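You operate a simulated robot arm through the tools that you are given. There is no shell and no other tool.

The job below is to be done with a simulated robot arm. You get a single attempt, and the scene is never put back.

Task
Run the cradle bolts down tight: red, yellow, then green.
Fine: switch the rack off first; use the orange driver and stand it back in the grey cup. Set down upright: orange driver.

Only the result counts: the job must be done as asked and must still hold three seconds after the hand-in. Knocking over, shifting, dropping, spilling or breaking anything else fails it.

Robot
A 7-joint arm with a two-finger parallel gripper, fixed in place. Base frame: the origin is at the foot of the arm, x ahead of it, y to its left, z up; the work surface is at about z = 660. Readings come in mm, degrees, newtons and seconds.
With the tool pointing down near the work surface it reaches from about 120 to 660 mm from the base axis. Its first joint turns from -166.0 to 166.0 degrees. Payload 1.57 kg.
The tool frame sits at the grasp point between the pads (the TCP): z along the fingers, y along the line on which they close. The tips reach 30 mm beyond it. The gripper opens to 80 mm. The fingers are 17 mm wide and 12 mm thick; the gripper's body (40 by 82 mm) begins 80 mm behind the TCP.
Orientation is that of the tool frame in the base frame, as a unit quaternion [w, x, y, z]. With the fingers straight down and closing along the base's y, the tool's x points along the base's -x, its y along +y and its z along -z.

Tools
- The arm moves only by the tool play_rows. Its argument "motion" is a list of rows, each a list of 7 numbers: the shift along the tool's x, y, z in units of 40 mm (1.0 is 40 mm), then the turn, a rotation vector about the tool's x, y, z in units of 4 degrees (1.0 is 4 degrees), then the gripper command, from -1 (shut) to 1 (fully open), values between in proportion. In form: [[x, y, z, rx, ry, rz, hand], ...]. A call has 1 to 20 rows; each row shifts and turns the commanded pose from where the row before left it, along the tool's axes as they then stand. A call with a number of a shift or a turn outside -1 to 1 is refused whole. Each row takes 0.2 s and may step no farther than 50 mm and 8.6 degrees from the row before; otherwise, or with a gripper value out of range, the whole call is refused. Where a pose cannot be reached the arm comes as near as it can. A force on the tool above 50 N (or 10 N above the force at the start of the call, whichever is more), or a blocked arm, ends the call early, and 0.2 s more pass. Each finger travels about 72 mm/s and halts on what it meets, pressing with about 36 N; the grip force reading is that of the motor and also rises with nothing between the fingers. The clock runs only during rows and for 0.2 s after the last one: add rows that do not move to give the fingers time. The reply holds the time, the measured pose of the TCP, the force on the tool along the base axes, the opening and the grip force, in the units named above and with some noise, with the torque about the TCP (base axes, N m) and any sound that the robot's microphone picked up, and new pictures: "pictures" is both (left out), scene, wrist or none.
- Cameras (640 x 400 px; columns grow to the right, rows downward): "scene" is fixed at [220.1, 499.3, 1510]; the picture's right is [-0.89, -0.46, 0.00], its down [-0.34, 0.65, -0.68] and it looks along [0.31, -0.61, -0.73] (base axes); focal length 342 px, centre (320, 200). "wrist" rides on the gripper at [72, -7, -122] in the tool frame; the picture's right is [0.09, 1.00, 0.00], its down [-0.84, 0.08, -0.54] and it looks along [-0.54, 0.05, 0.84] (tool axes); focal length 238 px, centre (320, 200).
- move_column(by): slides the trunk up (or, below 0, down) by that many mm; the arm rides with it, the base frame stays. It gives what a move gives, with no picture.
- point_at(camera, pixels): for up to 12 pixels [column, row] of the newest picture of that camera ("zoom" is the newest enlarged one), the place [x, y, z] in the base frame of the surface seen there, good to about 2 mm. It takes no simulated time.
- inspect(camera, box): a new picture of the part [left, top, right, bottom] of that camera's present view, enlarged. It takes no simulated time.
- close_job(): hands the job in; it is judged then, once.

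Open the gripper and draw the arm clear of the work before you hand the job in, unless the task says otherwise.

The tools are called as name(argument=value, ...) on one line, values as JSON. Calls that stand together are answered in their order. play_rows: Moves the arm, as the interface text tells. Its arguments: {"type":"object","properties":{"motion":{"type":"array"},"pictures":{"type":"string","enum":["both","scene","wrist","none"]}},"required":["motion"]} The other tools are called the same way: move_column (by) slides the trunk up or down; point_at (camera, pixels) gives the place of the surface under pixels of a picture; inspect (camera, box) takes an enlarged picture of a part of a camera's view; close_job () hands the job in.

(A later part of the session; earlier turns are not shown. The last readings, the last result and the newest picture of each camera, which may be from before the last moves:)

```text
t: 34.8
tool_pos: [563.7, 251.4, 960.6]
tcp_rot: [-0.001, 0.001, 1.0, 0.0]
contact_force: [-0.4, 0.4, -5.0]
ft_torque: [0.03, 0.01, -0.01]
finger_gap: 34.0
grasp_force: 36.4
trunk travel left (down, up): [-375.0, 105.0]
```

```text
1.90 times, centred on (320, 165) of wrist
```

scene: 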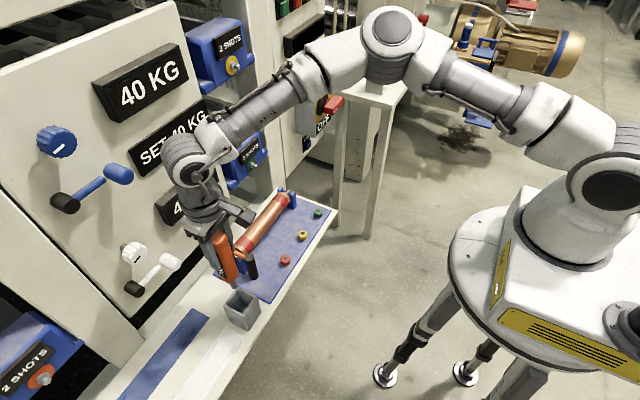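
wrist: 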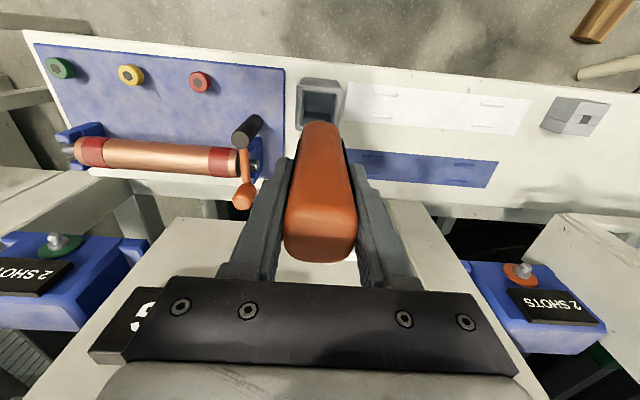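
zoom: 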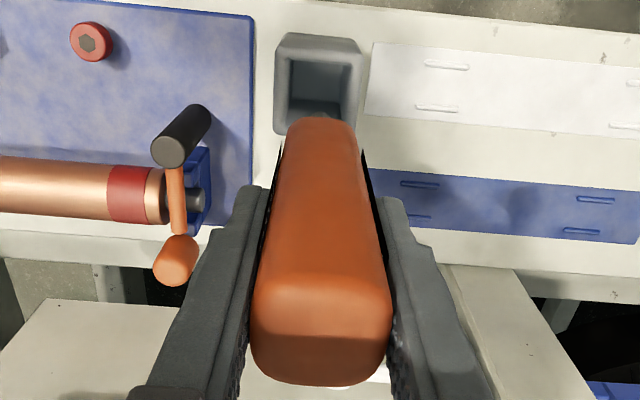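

The driver is lifted and its bit shows at scene (235,287). I measure the tip and the cup floor.

point_at(camera="scene", pixels=[[234, 284], [235, 286], [235, 288], [233, 287], [236, 285], [230, 281], [238, 280]])

point_at(camera="wrist", pixels=[[318, 115], [318, 105], [200, 82], [130, 75], [60, 68], [303, 100], [337, 100], [320, 80], [300, 82], [341, 84]])

inspect(camera="wrist", box=[30, 40, 230, 110])

inspect(camera="scene", box=[205, 220, 265, 310])

```text
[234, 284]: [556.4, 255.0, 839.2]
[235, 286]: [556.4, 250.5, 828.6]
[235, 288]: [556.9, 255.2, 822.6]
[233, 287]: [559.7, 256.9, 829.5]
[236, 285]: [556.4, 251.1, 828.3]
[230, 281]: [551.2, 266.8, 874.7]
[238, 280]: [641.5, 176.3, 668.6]
```

```text
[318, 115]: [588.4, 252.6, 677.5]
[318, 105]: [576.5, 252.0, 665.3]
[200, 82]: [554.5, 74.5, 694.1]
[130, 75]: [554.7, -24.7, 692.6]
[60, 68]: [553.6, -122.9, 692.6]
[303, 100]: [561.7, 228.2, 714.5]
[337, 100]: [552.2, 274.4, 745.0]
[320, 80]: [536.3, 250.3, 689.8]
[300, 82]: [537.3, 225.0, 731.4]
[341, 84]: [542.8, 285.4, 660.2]
```

```text
3.20 times, centred on (130, 75) of wrist
```

zoom: 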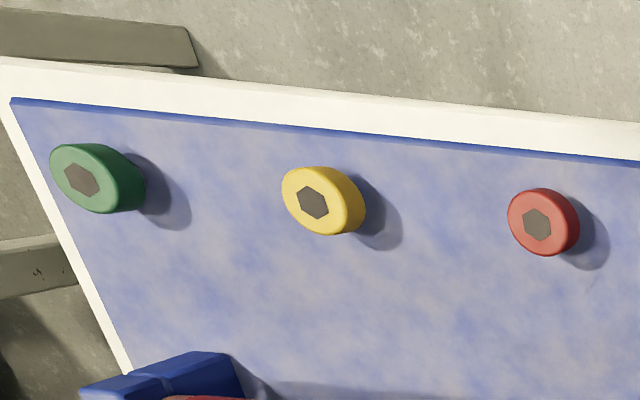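

```text
4.44 times, centred on (235, 265) of scene
```

zoom: 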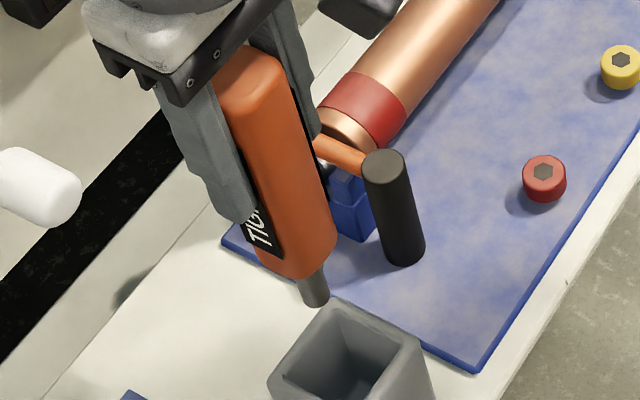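

The tip is about 140 mm below the TCP. I pin down the hex centres of the bolts in this view and the scene view.

point_at(camera="wrist", pixels=[[197.8, 83.1], [127.8, 75.6], [55.6, 69.1], [190, 83], [206, 83], [198, 75], [198, 91], [119, 75], [137, 76], [47, 68], [65, 70]])

inspect(camera="scene", box=[270, 200, 330, 270])

```text
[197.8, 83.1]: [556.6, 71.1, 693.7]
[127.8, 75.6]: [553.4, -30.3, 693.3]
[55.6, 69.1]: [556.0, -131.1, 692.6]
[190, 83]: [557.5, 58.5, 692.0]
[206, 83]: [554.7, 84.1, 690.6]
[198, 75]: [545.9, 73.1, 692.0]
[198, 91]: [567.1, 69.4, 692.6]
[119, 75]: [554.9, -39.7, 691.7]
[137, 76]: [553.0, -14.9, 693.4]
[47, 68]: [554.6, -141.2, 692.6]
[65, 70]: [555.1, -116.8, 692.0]
```

```text
5.71 times, centred on (300, 235) of scene
```

zoom: 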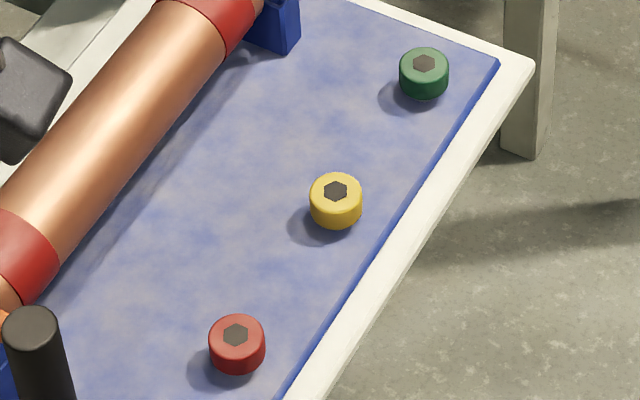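

I read the hex centres in this enlargement.

point_at(camera="zoom", pixels=[[236, 335], [336, 191], [424, 64], [211, 335], [262, 335], [236, 322], [236, 350], [313, 191], [359, 191], [336, 178], [401, 64], [447, 64]])

```text
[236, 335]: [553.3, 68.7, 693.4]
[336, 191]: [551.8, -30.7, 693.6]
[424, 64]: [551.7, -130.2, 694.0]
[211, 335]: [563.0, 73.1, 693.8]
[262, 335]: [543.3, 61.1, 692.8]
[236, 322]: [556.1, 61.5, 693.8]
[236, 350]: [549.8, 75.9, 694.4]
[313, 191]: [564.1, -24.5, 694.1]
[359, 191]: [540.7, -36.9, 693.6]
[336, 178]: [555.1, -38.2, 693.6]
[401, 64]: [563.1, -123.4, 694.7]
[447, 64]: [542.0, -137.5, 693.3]
```

Averaging, the bolts are at x≈554.5 and y≈70, -30, -130, tops at z≈693. I carry the driver at height over the red bolt, and wind the hand back (negative rz) to learn its range.

play_rows(motion=[[0.046, -0.907, 0, 0, 0, 0, -1], [0.046, -0.907, 0, 0, 0, 0, -1], [0.046, -0.907, 0, 0, 0, 0, -1], [0.046, -0.907, 0, 0, 0, 0, -1], [0.046, -0.907, 0, 0, 0, 0, -1], [0, 0, 0, 0, 0, -1, -1], [0, 0, 0, 0, 0, -1, -1], [0, 0, 0, 0, 0, -1, -1], [0, 0, 0, 0, 0, -1, -1], [0, 0, 0, 0, 0, -1, -1], [0, 0, 0, 0, 0, -1, -1], [0, 0, 0, 0, 0, -1, -1], [0, 0, 0, 0, 0, -1, -1], [0, 0, 0, 0, 0, -1, -1], [0, 0, 0, 0, 0, -1, -1], [0, 0, 0, 0, 0, -1, -1], [0, 0, 0, 0, 0, -1, -1], [0, 0, 0, 0, 0, -1, -1], [0, 0, 0, 0, 0, -1, -1], [0, 0, 0, 0, 0, -1, -1]])

```text
t: 39.0
tool_pos: [554.0, 68.3, 959.8]
tcp_rot: [0.0, -0.374, 0.927, 0.0]
contact_force: [-0.1, -0.4, -3.8]
ft_torque: [0.01, -0.01, 0.02]
finger_gap: 33.8
grasp_force: 35.8
out of reach, approached as far as the arm can: row 17, 18, 19, 20
trunk travel left (down, up): [-375.0, 105.0]
```

scene: 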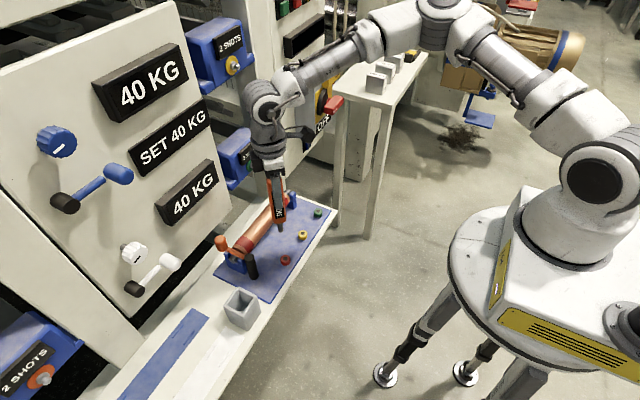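
wrist: 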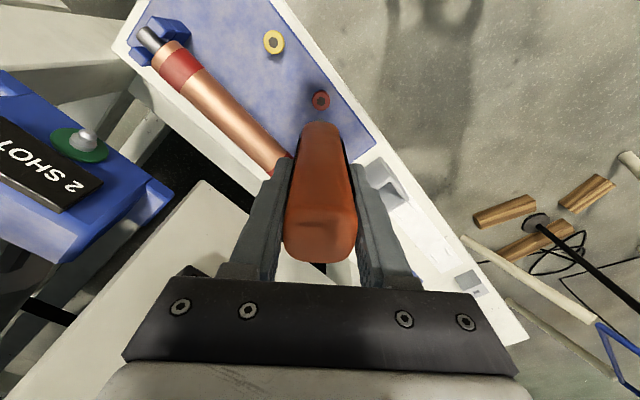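

The lower limit is about -44°, so I start the stroke from near there. I turn slightly off the limit, correct the position and come down to just above the red bolt (tip ≈ 710).

play_rows(motion=[[-0.038, 0.022, 0, 0, 0, 0.7, -1], [0, 0, 0.7, 0, 0, 0, -1], [0, 0, 0.7, 0, 0, 0, -1], [0, 0, 0.7, 0, 0, 0, -1], [0, 0, 0.6, 0, 0, 0, -1], [0, 0, 0, 0, 0, 0, -1]])

inspect(camera="scene", box=[250, 210, 320, 290])

```text
t: 40.4
tool_pos: [555.9, 70.8, 851.6]
tcp_rot: [0.0, -0.351, 0.937, 0.0]
contact_force: [-0.8, 1.1, -4.7]
ft_torque: [0.01, -0.02, 0.02]
finger_gap: 33.9
grasp_force: 36.5
trunk travel left (down, up): [-375.0, 105.0]
```

scene: 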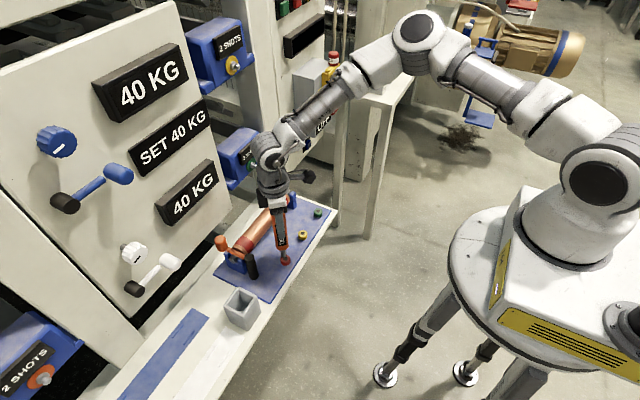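
wrist: 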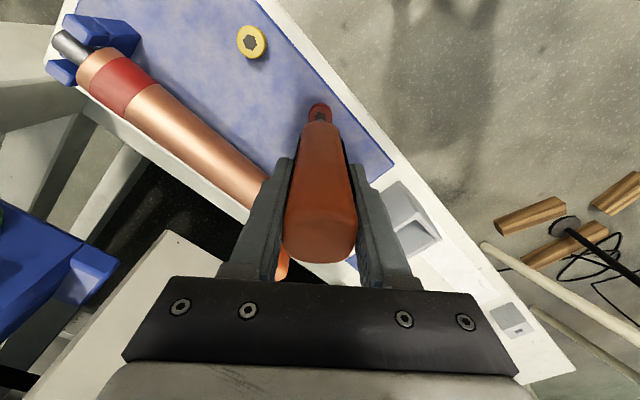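

```text
5.00 times, centred on (285, 250) of scene
```

zoom: 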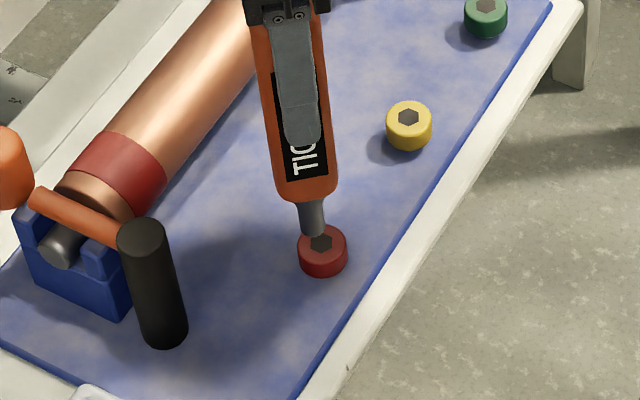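

The bit looks a few mm to the left of the hex in the enlargement. I measure points along the bit and the bolt rim.

point_at(camera="zoom", pixels=[[312, 233], [312, 225], [303, 225], [321, 225], [312, 210], [303, 212], [320, 212], [322, 244], [300, 245], [345, 245], [324, 258], [312, 236]])

inspect(camera="wrist", box=[280, 80, 360, 140])

```text
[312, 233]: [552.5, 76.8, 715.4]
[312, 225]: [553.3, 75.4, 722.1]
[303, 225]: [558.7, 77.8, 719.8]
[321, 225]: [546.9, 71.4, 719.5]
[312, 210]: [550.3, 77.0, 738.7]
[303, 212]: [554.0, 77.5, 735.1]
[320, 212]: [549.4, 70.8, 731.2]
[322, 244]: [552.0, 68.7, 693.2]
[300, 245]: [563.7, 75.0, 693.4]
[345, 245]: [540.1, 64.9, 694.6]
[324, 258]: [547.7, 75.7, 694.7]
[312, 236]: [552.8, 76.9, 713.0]
```

```text
6.67 times, centred on (320, 110) of wrist
```

zoom: 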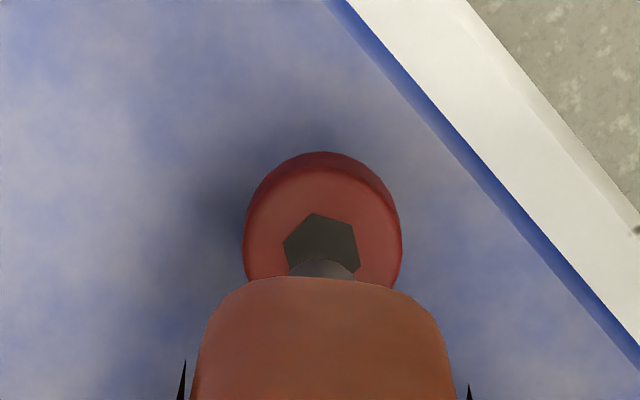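

The wrist view suggests the hex is several mm toward +tool x of the bit. I measure with the wrist zoom as well.

point_at(camera="zoom", pixels=[[321, 235], [321, 220], [290, 235], [355, 235], [322, 172], [250, 230], [395, 230], [320, 268], [305, 268], [340, 268], [320, 274]])

```text
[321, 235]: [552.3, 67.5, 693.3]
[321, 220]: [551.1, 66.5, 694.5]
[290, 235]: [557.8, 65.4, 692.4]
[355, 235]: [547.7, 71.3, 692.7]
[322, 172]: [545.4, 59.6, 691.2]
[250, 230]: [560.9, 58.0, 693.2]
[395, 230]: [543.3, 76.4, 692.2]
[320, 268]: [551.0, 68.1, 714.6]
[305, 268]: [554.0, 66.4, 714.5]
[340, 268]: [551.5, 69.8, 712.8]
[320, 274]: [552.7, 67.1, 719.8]
```

The bolt centre reads about (552.8,68) against the bit at (556,71.5), so I shift 4.4 mm along +tool x, lower 12 mm, and check again.

play_rows(motion=[[0.11, 0, 0, 0, 0, 0, -1], [0, 0, 0.3, 0, 0, 0, -1], [0, 0, 0, 0, 0, 0, -1]])

inspect(camera="scene", box=[262, 225, 312, 285])

inspect(camera="wrist", box=[280, 80, 360, 140])

```text
t: 41.2
tool_pos: [552.2, 68.9, 841.9]
tcp_rot: [0.0, -0.351, 0.936, 0.0]
contact_force: [0.2, -0.3, -4.3]
ft_torque: [0.03, -0.04, 0.01]
finger_gap: 33.8
grasp_force: 36.1
trunk travel left (down, up): [-375.0, 105.0]
```

scene: 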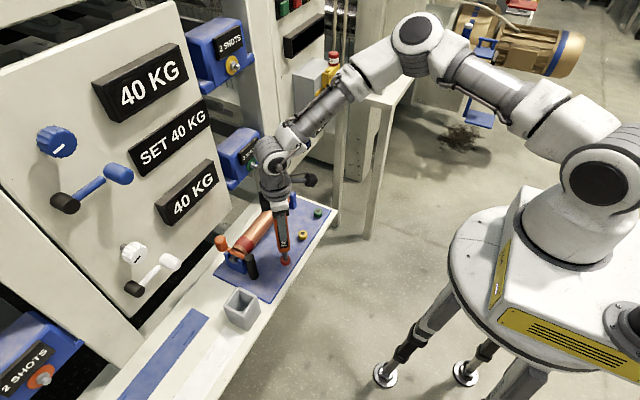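
wrist: 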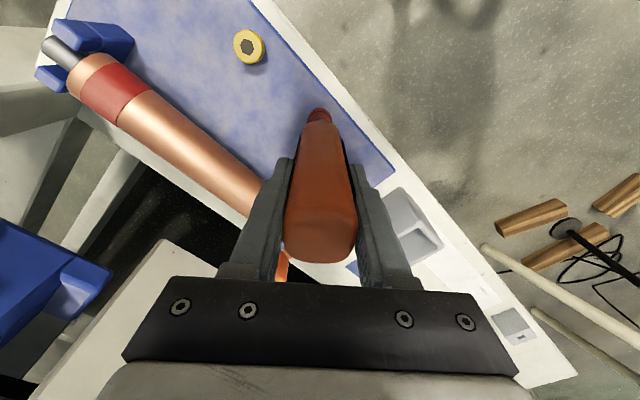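

```text
6.67 times, centred on (287, 255) of scene
```

zoom: 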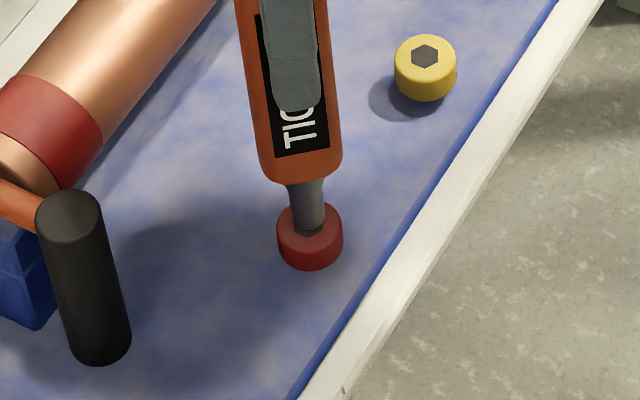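

```text
6.67 times, centred on (320, 110) of wrist
```

zoom: 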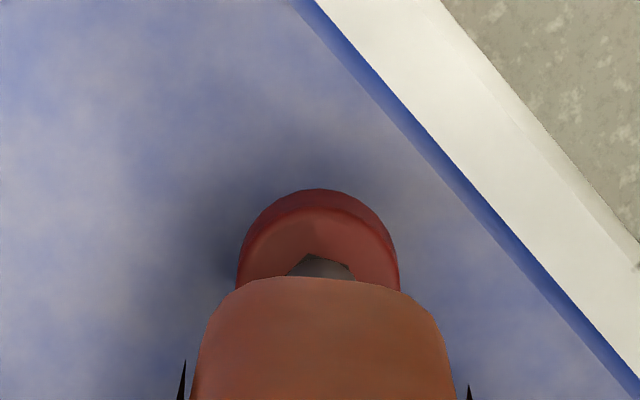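

The bit is now near-central over the hex (≈1 mm correction left). I lower slowly, watching for contact.

play_rows(motion=[[0.025, 0, 0.05, 0, 0, 0, -1], [0, 0, 0.05, 0, 0, 0, -1], [0, 0, 0.05, 0, 0, 0, -1], [0, 0, 0.05, 0, 0, 0, -1], [0, 0, 0.05, 0, 0, 0, -1], [0, 0, 0, 0, 0, 0, -1]])

inspect(camera="scene", box=[262, 225, 312, 285])

inspect(camera="wrist", box=[280, 80, 360, 140])

```text
t: 42.6
tool_pos: [552.4, 67.8, 831.4]
tcp_rot: [0.0, -0.35, 0.937, 0.0]
contact_force: [0.2, 0.4, -4.1]
ft_torque: [0.02, 0.01, 0.01]
finger_gap: 33.9
grasp_force: 36.3
trunk travel left (down, up): [-375.0, 105.0]
```

scene: 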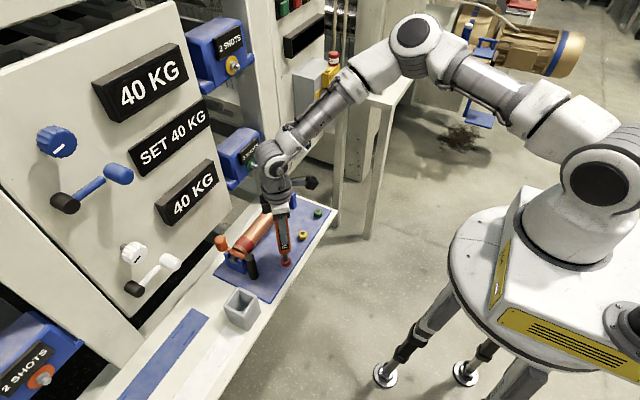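
wrist: 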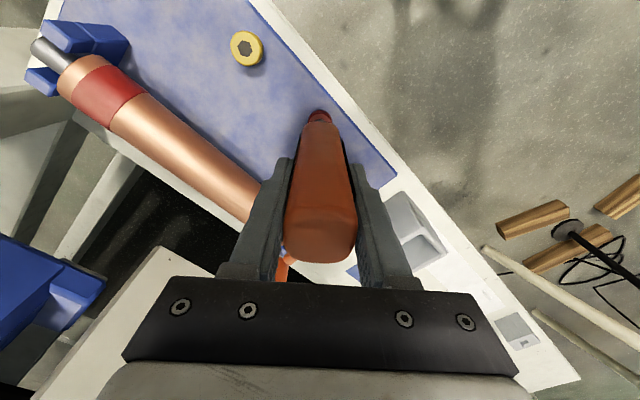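

```text
6.67 times, centred on (287, 255) of scene
```

zoom: 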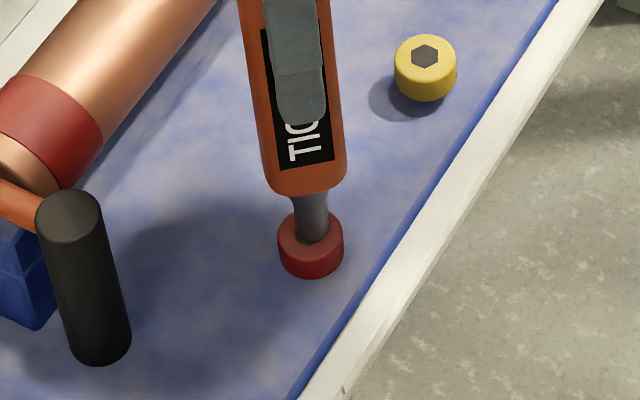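

```text
6.67 times, centred on (320, 110) of wrist
```

zoom: 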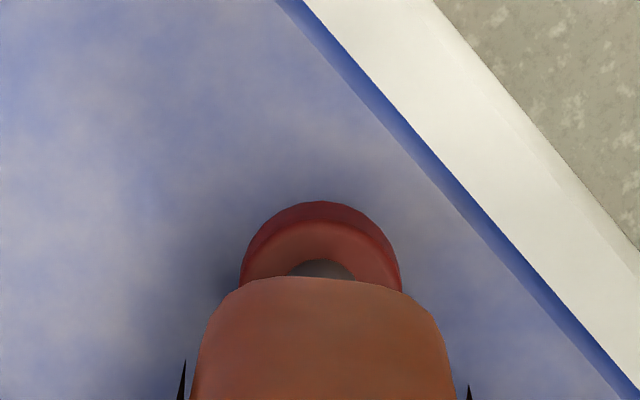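

The bit now sits centred on the hex. I press further down in small steps.

play_rows(motion=[[0, 0, 0.04, 0, 0, 0, -1], [0, 0, 0.04, 0, 0, 0, -1], [0, 0, 0.04, 0, 0, 0, -1], [0, 0, 0, 0, 0, 0, -1]])

```text
t: 43.6
tool_pos: [550.6, 68.6, 826.9]
tcp_rot: [0.001, -0.351, 0.936, 0.0]
contact_force: [-0.4, -0.7, -4.7]
ft_torque: [-0.01, 0.0, 0.0]
finger_gap: 33.8
grasp_force: 35.9
trunk travel left (down, up): [-375.0, 105.0]
```

scene: 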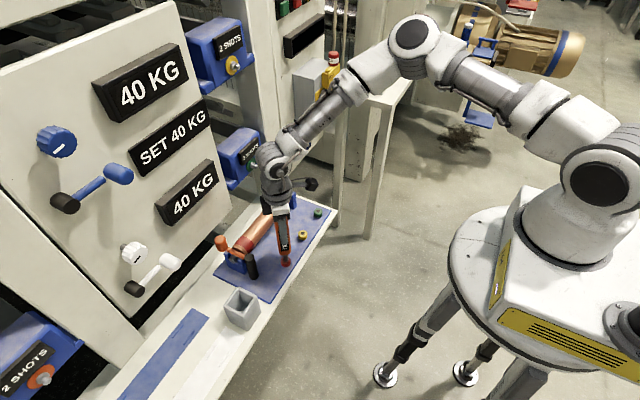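
wrist: 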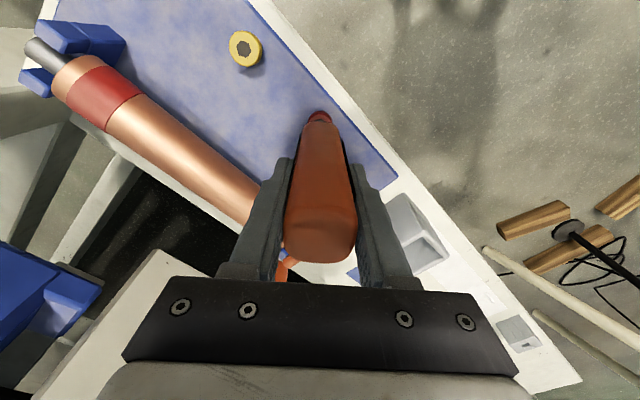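

No contact force yet at z=827; I inspect whether the bit has entered the head.

inspect(camera="scene", box=[262, 225, 312, 285])

inspect(camera="wrist", box=[280, 80, 360, 140])

```text
6.67 times, centred on (287, 255) of scene
```

zoom: 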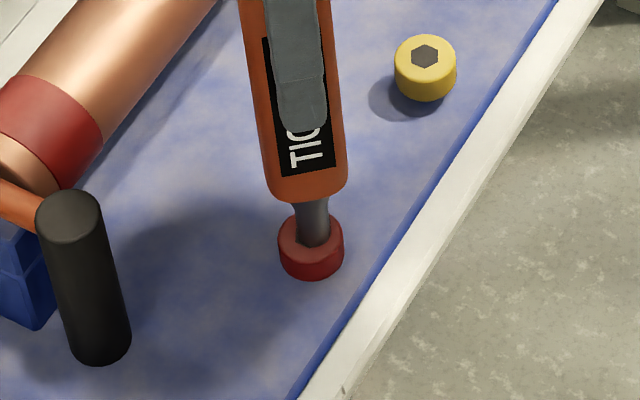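

```text
6.67 times, centred on (320, 110) of wrist
```

zoom: 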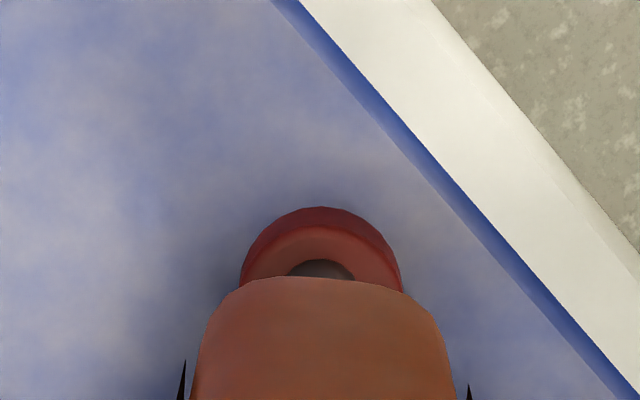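

The bit is at about the head's surface. I continue down until something registers.

play_rows(motion=[[0, 0, 0.03, 0, 0, 0, -1], [0, 0, 0.03, 0, 0, 0, -1], [0, 0, 0.03, 0, 0, 0, -1], [0, 0, 0.03, 0, 0, 0, -1], [0, 0, 0, 0, 0, 0, -1]], pictures="none")

inspect(camera="scene", box=[262, 225, 312, 285])

```text
t: 44.8
tool_pos: [550.2, 68.1, 823.2]
tcp_rot: [0.004, -0.351, 0.937, 0.0]
contact_force: [1.2, -1.5, 33.2]
ft_torque: [0.1, -0.32, -0.03]
finger_gap: 33.8
grasp_force: 36.2
trunk travel left (down, up): [-375.0, 105.0]
```

```text
6.67 times, centred on (287, 255) of scene
```

zoom: 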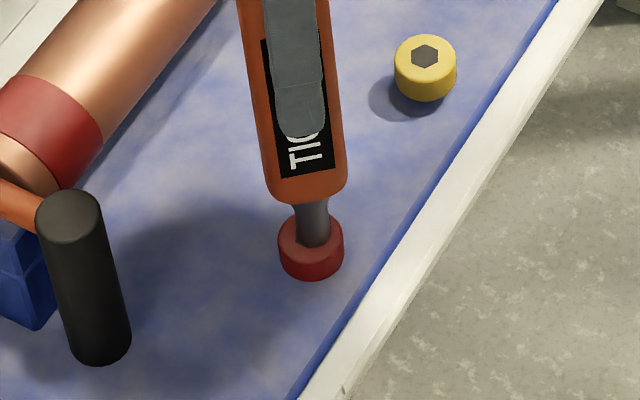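

Contact: 33 N downward with the bit on the bolt. I ease off a hair and try a 24° clockwise turn, watching the torque.

play_rows(motion=[[0, 0, -0.01, 0, 0, 0, -1], [0, 0, 0, 0, 0, 1, -1], [0, 0, 0, 0, 0, 1, -1], [0, 0, 0, 0, 0, 1, -1], [0, 0, 0, 0, 0, 1, -1], [0, 0, 0, 0, 0, 1, -1], [0, 0, 0, 0, 0, 1, -1]])

inspect(camera="scene", box=[262, 225, 312, 285])

```text
t: 46.4
tool_pos: [550.3, 68.7, 822.7]
tcp_rot: [0.001, -0.148, 0.989, 0.001]
contact_force: [-0.5, 3.2, 28.0]
ft_torque: [0.36, 0.11, 0.11]
finger_gap: 34.2
grasp_force: 35.9
trunk travel left (down, up): [-375.0, 105.0]
```

scene: 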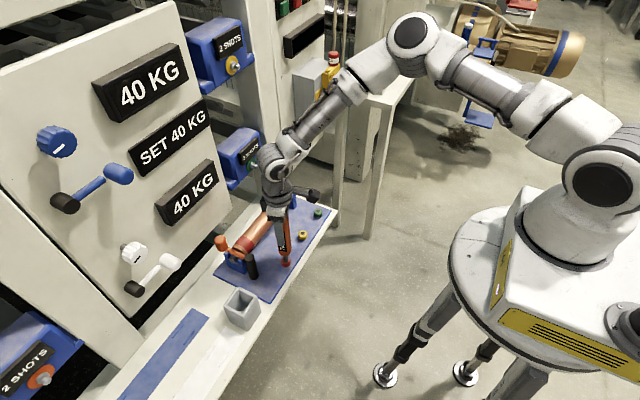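
wrist: 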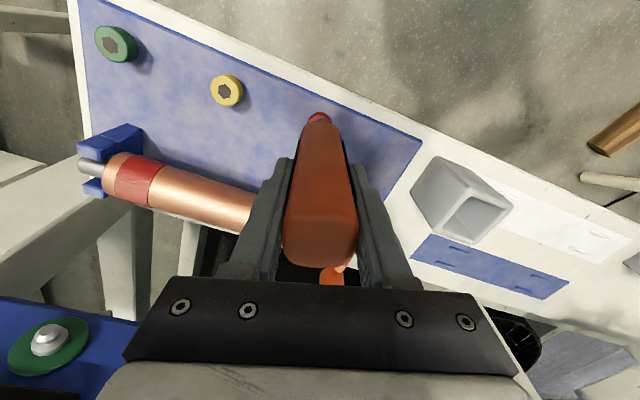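

```text
6.67 times, centred on (287, 255) of scene
```

zoom: 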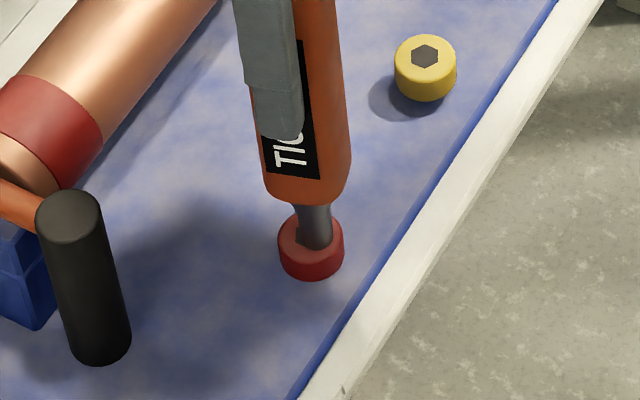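

The bit slid about 2 mm off the hex (TCP now at x=550.3), so it isn't seated. I lift 12 mm, recentre by about +2 mm in x, and look.

play_rows(motion=[[0, 0, -0.1, 0, 0, 0, -1], [-0.05, 0, -0.1, 0, 0, 0, -1], [0, 0, -0.1, 0, 0, 0, -1], [0, 0, 0, 0, 0, 0, -1]])

inspect(camera="scene", box=[262, 225, 312, 285])

inspect(camera="wrist", box=[280, 80, 360, 140])

```text
t: 47.4
tool_pos: [552.0, 68.3, 833.7]
tcp_rot: [-0.001, -0.149, 0.989, 0.0]
contact_force: [-0.6, -0.4, -4.0]
ft_torque: [-0.01, -0.02, 0.02]
finger_gap: 33.6
grasp_force: 36.6
trunk travel left (down, up): [-375.0, 105.0]
```

scene: 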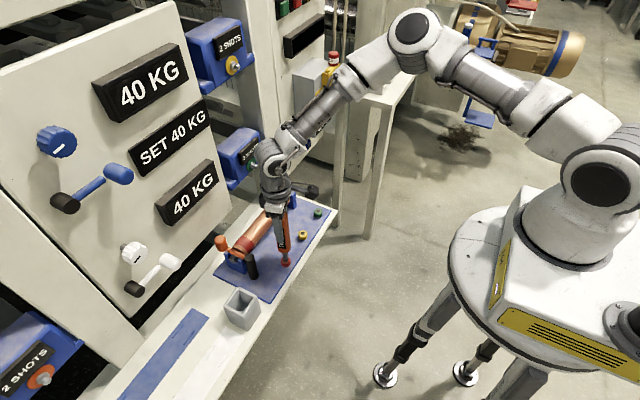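
wrist: 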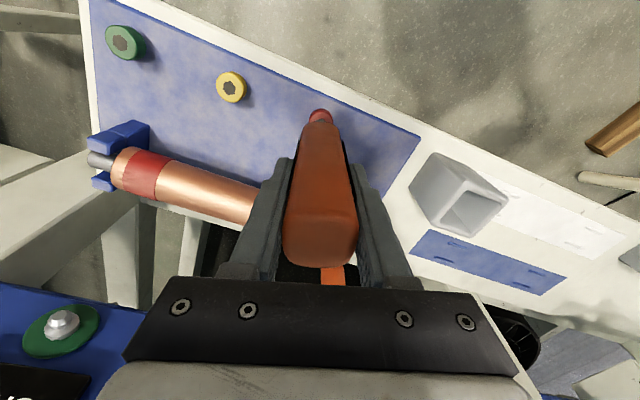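

```text
6.67 times, centred on (287, 255) of scene
```

zoom: 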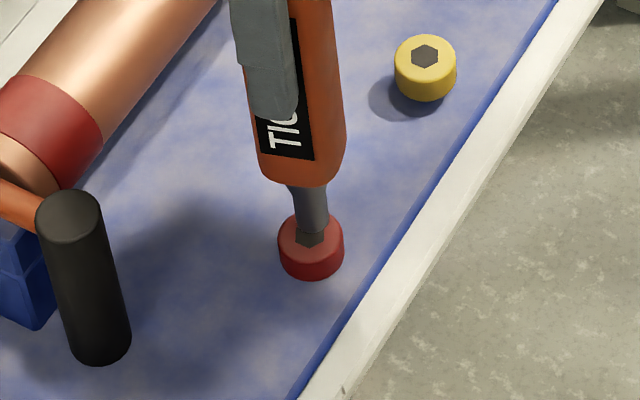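

```text
6.67 times, centred on (320, 110) of wrist
```

zoom: 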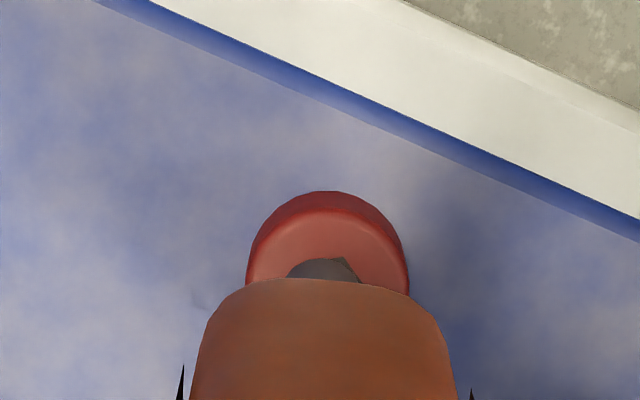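

By the scene view the bit is centred again at (552.0,68.3). I lower again in small steps and check for drift.

play_rows(motion=[[0, 0, 0.05, 0, 0, 0, -1], [0, 0, 0.05, 0, 0, 0, -1], [0, 0, 0, 0, 0, 0, -1]], pictures="none")

inspect(camera="scene", box=[272, 240, 302, 275])

```text
t: 48.2
tool_pos: [552.7, 69.1, 828.2]
tcp_rot: [0.0, -0.148, 0.989, -0.001]
contact_force: [-0.2, -0.3, -3.9]
ft_torque: [0.0, 0.03, -0.01]
finger_gap: 34.3
grasp_force: 36.3
trunk travel left (down, up): [-375.0, 105.0]
```

```text
11.43 times, centred on (287, 258) of scene
```

zoom: 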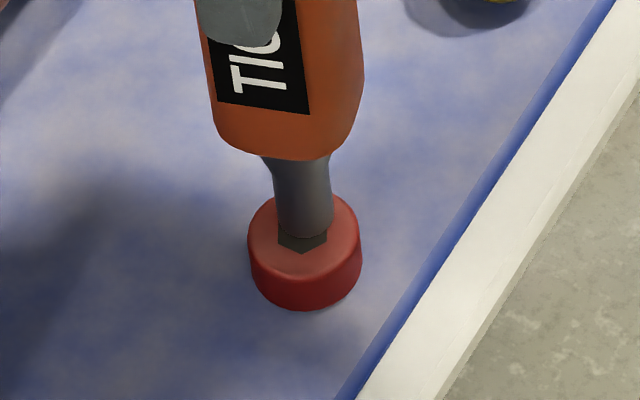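

This enlargement is sharp enough to measure; I query bit edge, handle base and head points.

point_at(camera="zoom", pixels=[[304, 230], [304, 222], [304, 205], [302, 246], [304, 262], [250, 240], [359, 240], [303, 196], [335, 215], [304, 275], [280, 145], [304, 190]])

inspect(camera="wrist", box=[300, 95, 340, 125])

```text
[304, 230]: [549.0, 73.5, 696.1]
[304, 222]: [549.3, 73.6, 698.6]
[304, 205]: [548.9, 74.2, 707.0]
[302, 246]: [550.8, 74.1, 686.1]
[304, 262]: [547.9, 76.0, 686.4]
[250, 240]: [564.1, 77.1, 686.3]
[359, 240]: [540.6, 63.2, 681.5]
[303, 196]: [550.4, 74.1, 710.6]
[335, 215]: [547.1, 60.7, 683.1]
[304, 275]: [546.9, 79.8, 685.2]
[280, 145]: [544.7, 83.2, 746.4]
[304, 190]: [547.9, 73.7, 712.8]
```

```text
13.33 times, centred on (320, 110) of wrist
```

zoom: 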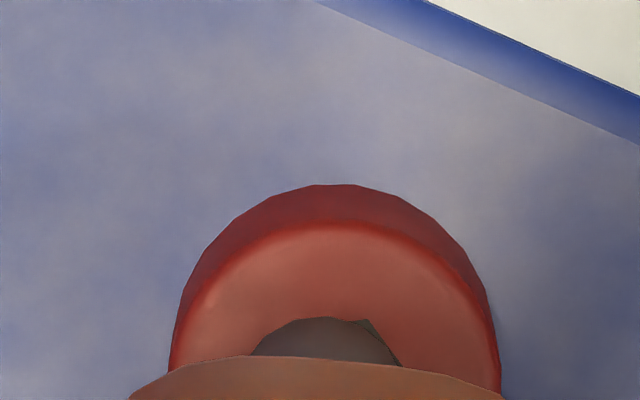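

The red head's top now reads z≈686 instead of 693.5, so the turn did drive it down. The bit is centred above it; I lower to re-enter the socket.

play_rows(motion=[[0, 0, 0.05, 0, 0, 0, -1], [0, 0, 0.05, 0, 0, 0, -1], [0, 0, 0.05, 0, 0, 0, -1], [0, 0, 0.05, 0, 0, 0, -1], [0, 0, 0, 0, 0, 0, -1]], pictures="none")

inspect(camera="scene", box=[272, 240, 302, 275])

```text
t: 49.4
tool_pos: [553.5, 68.0, 823.2]
tcp_rot: [0.0, -0.149, 0.989, 0.0]
contact_force: [-4.6, -0.9, 8.8]
ft_torque: [-0.18, 0.38, 0.0]
finger_gap: 33.8
grasp_force: 36.0
trunk travel left (down, up): [-375.0, 105.0]
```

```text
11.43 times, centred on (287, 258) of scene
```

zoom: 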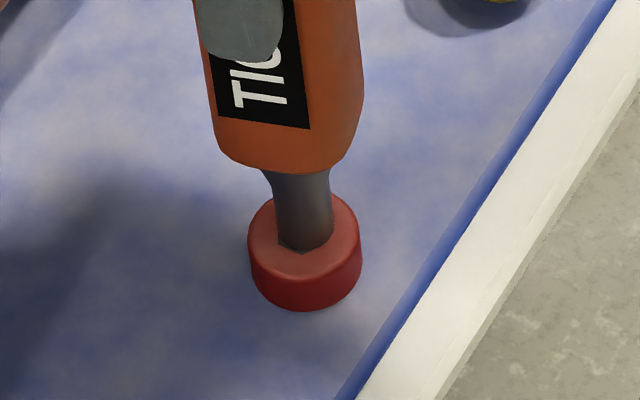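

Light contact of ~13 N at z=823. I turn clockwise 20° with a slight downward follow, then look.

play_rows(motion=[[0.01, 0, 0.02, 0, 0, 1, -1], [0, 0, 0.02, 0, 0, 1, -1], [0, 0, 0.02, 0, 0, 1, -1], [0, 0, 0.02, 0, 0, 1, -1], [0, 0, 0.02, 0, 0, 1, -1], [0, 0, 0, 0, 0, 0, -1]], pictures="none")

inspect(camera="scene", box=[272, 240, 302, 275])

```text
t: 50.8
tool_pos: [552.6, 68.4, 819.4]
tcp_rot: [0.001, 0.026, 1.0, 0.001]
contact_force: [3.2, 0.0, 32.6]
ft_torque: [-0.02, -0.2, -0.02]
finger_gap: 33.6
grasp_force: 36.3
trunk travel left (down, up): [-375.0, 105.0]
```

```text
11.43 times, centred on (287, 258) of scene
```

zoom: 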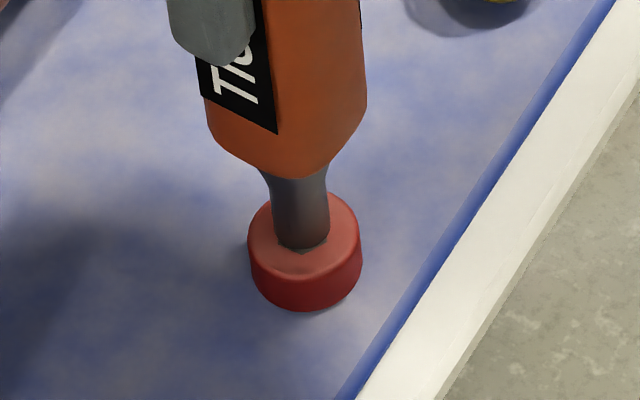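

The bolt didn't move this time; the bit just slides on top. I compare the heights of all three heads now and the look of the hexes.

inspect(camera="scene", box=[270, 200, 330, 275])

point_at(camera="zoom", pixels=[[248, 318], [214, 332], [262, 332], [336, 200], [320, 203], [355, 203], [336, 192], [424, 75], [410, 78], [440, 78], [240, 380], [300, 300]])

```text
5.33 times, centred on (300, 238) of scene
```

zoom: 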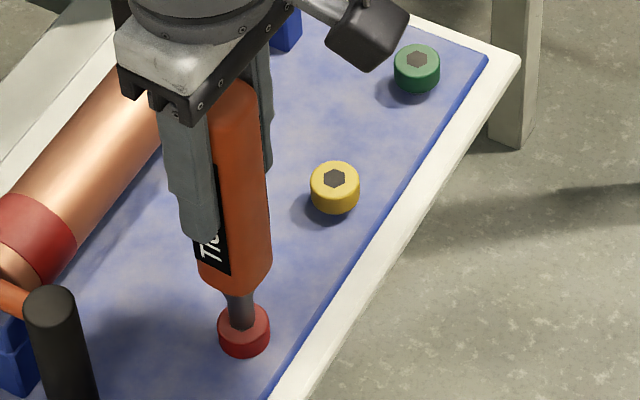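

```text
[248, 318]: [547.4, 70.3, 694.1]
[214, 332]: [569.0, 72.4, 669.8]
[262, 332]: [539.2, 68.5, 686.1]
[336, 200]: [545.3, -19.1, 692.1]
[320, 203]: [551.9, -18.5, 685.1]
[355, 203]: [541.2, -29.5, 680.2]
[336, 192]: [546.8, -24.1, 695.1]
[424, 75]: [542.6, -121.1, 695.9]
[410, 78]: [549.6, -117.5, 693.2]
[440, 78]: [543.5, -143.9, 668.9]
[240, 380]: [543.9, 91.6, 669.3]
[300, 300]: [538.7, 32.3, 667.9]
```

I measure down the side of the red and yellow heads to see how much gap remains under each.

inspect(camera="scene", box=[272, 240, 302, 275])

point_at(camera="zoom", pixels=[[304, 270], [304, 278], [304, 284], [304, 290], [304, 296], [304, 302], [304, 306], [304, 310], [304, 314], [304, 320], [255, 285], [350, 290]])

inspect(camera="scene", box=[287, 215, 317, 250])

```text
11.43 times, centred on (287, 258) of scene
```

zoom: 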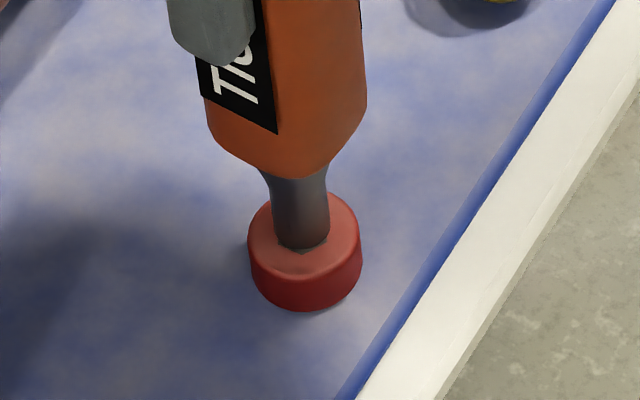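

```text
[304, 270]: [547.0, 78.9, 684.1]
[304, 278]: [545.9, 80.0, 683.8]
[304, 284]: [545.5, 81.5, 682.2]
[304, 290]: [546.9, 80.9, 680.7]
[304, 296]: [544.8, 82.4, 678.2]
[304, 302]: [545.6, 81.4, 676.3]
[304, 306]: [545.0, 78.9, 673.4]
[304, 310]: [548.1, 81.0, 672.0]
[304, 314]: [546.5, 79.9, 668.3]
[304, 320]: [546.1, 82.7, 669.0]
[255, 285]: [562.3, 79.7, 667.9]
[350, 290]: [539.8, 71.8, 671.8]
```

```text
11.43 times, centred on (302, 232) of scene
```

zoom: 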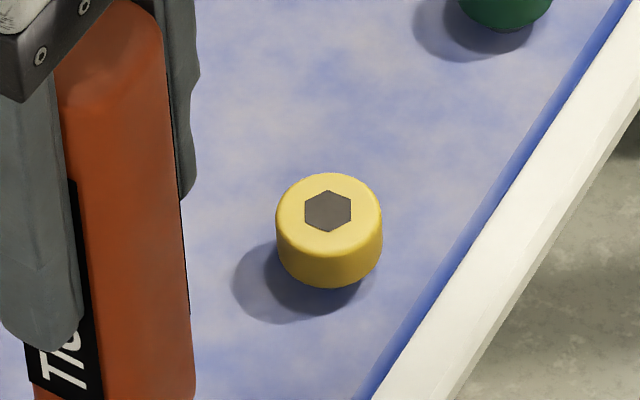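

The red head has sunk about 7.5 mm and now looks seated on the mat, while yellow still floats: the driver appears to run the bolt when it is pressed on. I hold the press for 2 s to see whether anything further moves or sounds.

play_rows(motion=[[0, 0, 0, 0, 0, 0, -1], [0, 0, 0, 0, 0, 0, -1], [0, 0, 0, 0, 0, 0, -1], [0, 0, 0, 0, 0, 0, -1], [0, 0, 0, 0, 0, 0, -1], [0, 0, 0, 0, 0, 0, -1], [0, 0, 0, 0, 0, 0, -1], [0, 0, 0, 0, 0, 0, -1], [0, 0, 0, 0, 0, 0, -1], [0, 0, 0, 0, 0, 0, -1]])

inspect(camera="scene", box=[272, 240, 302, 275])

point_at(camera="zoom", pixels=[[304, 262], [304, 268], [265, 255], [345, 255], [260, 240], [350, 240], [270, 215], [340, 215], [304, 300], [304, 318], [270, 320], [340, 320]])

```text
t: 53.0
tool_pos: [553.5, 69.4, 819.0]
tcp_rot: [0.003, 0.025, 1.0, 0.001]
contact_force: [3.2, 0.3, 30.5]
ft_torque: [0.02, -0.37, -0.01]
finger_gap: 33.7
grasp_force: 35.3
trunk travel left (down, up): [-375.0, 105.0]
```

scene: 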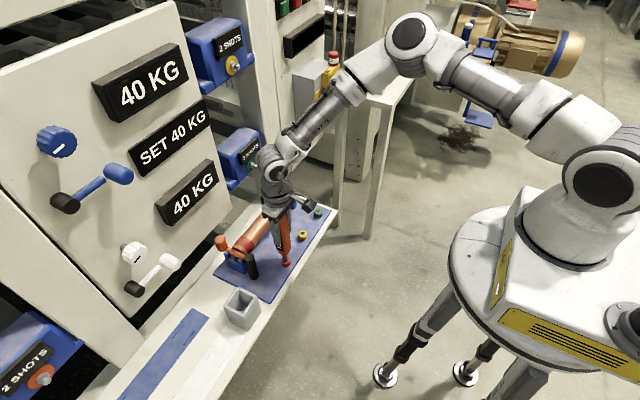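
wrist: 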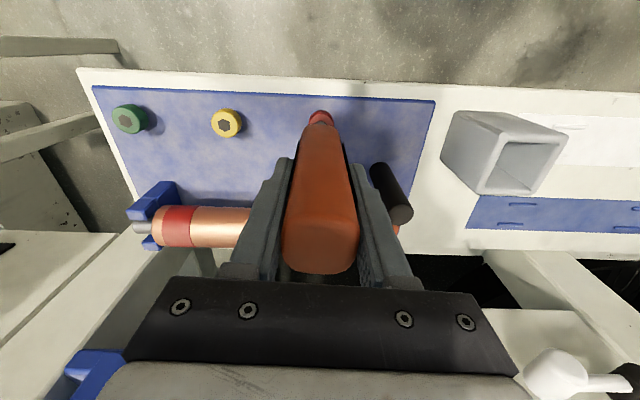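

```text
11.43 times, centred on (287, 258) of scene
```

zoom: 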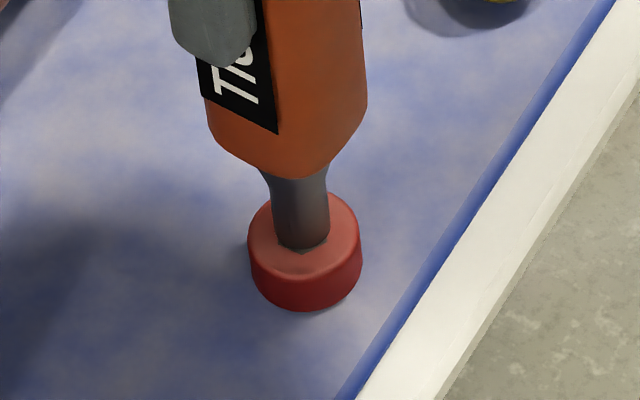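

```text
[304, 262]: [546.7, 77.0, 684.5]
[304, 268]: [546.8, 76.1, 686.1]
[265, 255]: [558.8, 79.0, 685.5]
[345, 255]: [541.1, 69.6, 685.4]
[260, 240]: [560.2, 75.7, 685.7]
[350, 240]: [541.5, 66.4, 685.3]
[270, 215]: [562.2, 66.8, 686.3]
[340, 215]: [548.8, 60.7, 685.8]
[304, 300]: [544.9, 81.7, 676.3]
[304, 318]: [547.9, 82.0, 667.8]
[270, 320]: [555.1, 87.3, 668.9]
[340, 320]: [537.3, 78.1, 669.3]
```

The red head has stayed at z≈685.7 since before I turned it, so it's at the end of its travel. I lift off and look at the whole bolt.

play_rows(motion=[[0, 0, -0.2, 0, 0, 0, -1], [0, 0, -0.5, 0, 0, 0, -1], [0, 0, -0.7, 0, 0, 0, -1], [0, 0, -0.4, 0, 0, 0, -1], [0, 0, 0, 0, 0, 0, -1]])

inspect(camera="scene", box=[272, 240, 302, 275])

inspect(camera="wrist", box=[90, 70, 350, 160])

```text
t: 54.2
tool_pos: [550.7, 65.8, 890.4]
tcp_rot: [-0.001, 0.025, 1.0, -0.001]
contact_force: [0.4, -0.5, -3.7]
ft_torque: [0.01, 0.05, -0.01]
finger_gap: 33.8
grasp_force: 36.3
trunk travel left (down, up): [-375.0, 105.0]
```

scene: 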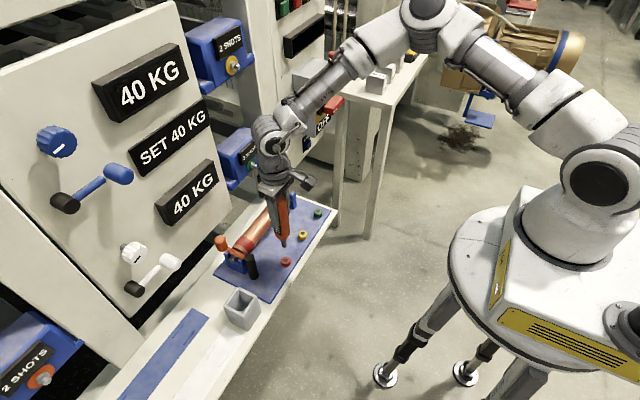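
wrist: 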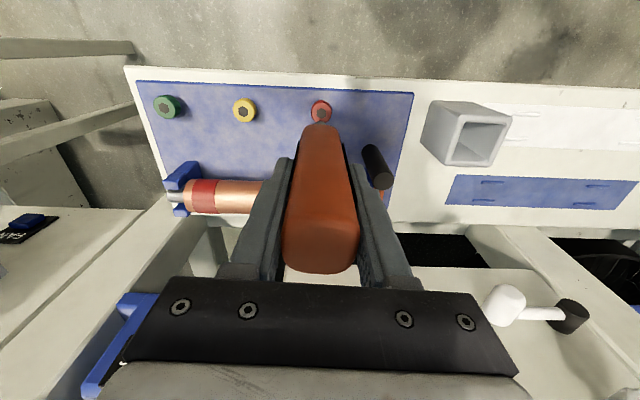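

```text
11.43 times, centred on (287, 258) of scene
```

zoom: 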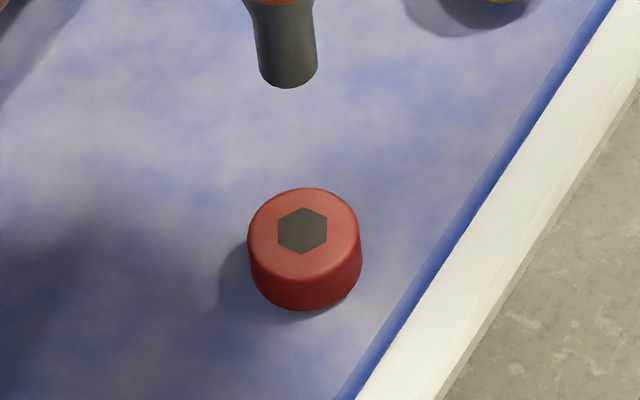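

```text
2.46 times, centred on (220, 115) of wrist
```

zoom: 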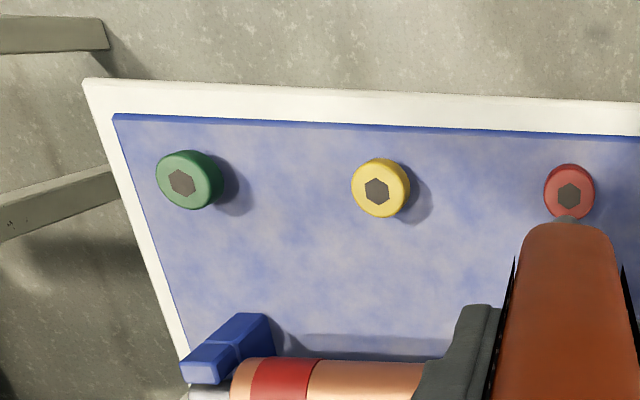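

The red bolt's shadow has shrunk to match a seated head. Now I measure red, yellow and green hex centres by the same method at high zoom.

point_at(camera="wrist", pixels=[[244, 111], [167, 106], [321, 111]])

inspect(camera="scene", box=[272, 240, 302, 275])

point_at(camera="zoom", pixels=[[302, 231], [249, 231], [359, 231], [302, 192], [302, 270], [302, 310], [288, 80], [262, 65], [314, 65], [288, 60], [240, 280]])

inspect(camera="scene", box=[287, 215, 317, 250])

point_at(camera="zoom", pixels=[[328, 211], [277, 211], [381, 211], [328, 175], [328, 250], [328, 270], [328, 284], [328, 292], [328, 300]])

inspect(camera="scene", box=[303, 195, 333, 230])

```text
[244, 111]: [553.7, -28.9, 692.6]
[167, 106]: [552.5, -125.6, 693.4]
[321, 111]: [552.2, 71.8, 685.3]
```

```text
11.43 times, centred on (287, 258) of scene
```

zoom: 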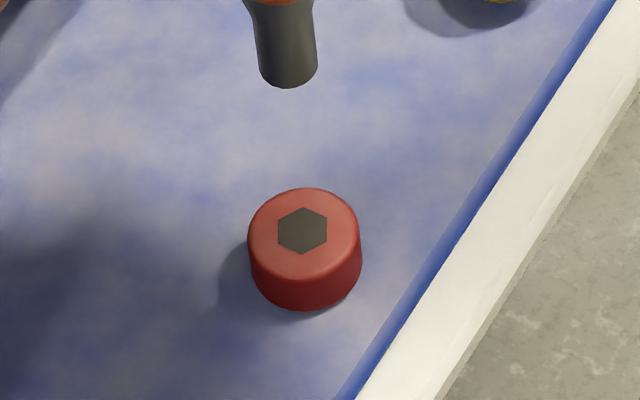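

```text
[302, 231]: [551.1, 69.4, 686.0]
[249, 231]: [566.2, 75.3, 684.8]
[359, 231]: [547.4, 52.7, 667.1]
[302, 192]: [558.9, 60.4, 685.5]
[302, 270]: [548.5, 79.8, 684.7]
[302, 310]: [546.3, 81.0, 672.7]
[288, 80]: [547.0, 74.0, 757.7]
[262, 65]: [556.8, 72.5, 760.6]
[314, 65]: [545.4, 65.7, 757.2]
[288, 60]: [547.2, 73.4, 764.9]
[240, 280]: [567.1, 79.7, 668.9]
```

```text
11.43 times, centred on (302, 232) of scene
```

zoom: 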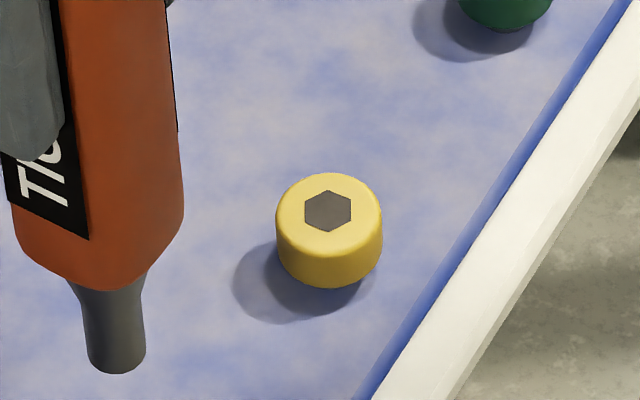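

```text
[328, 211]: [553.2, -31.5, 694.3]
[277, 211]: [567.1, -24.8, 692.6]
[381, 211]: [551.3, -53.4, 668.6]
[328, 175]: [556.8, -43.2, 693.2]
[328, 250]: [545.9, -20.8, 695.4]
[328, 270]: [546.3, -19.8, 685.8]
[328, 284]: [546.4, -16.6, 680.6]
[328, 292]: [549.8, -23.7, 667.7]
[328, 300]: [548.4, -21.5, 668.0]
```

```text
11.43 times, centred on (318, 212) of scene
```

zoom: 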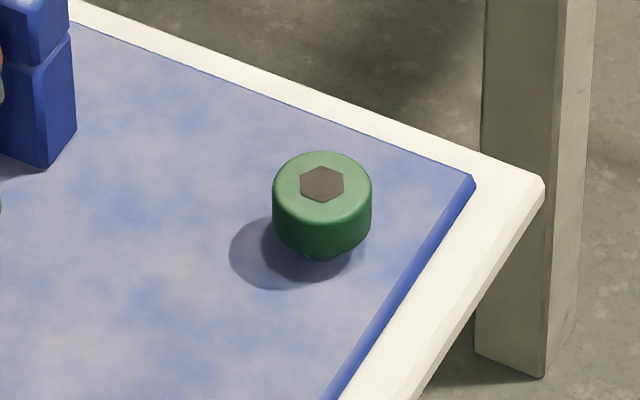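

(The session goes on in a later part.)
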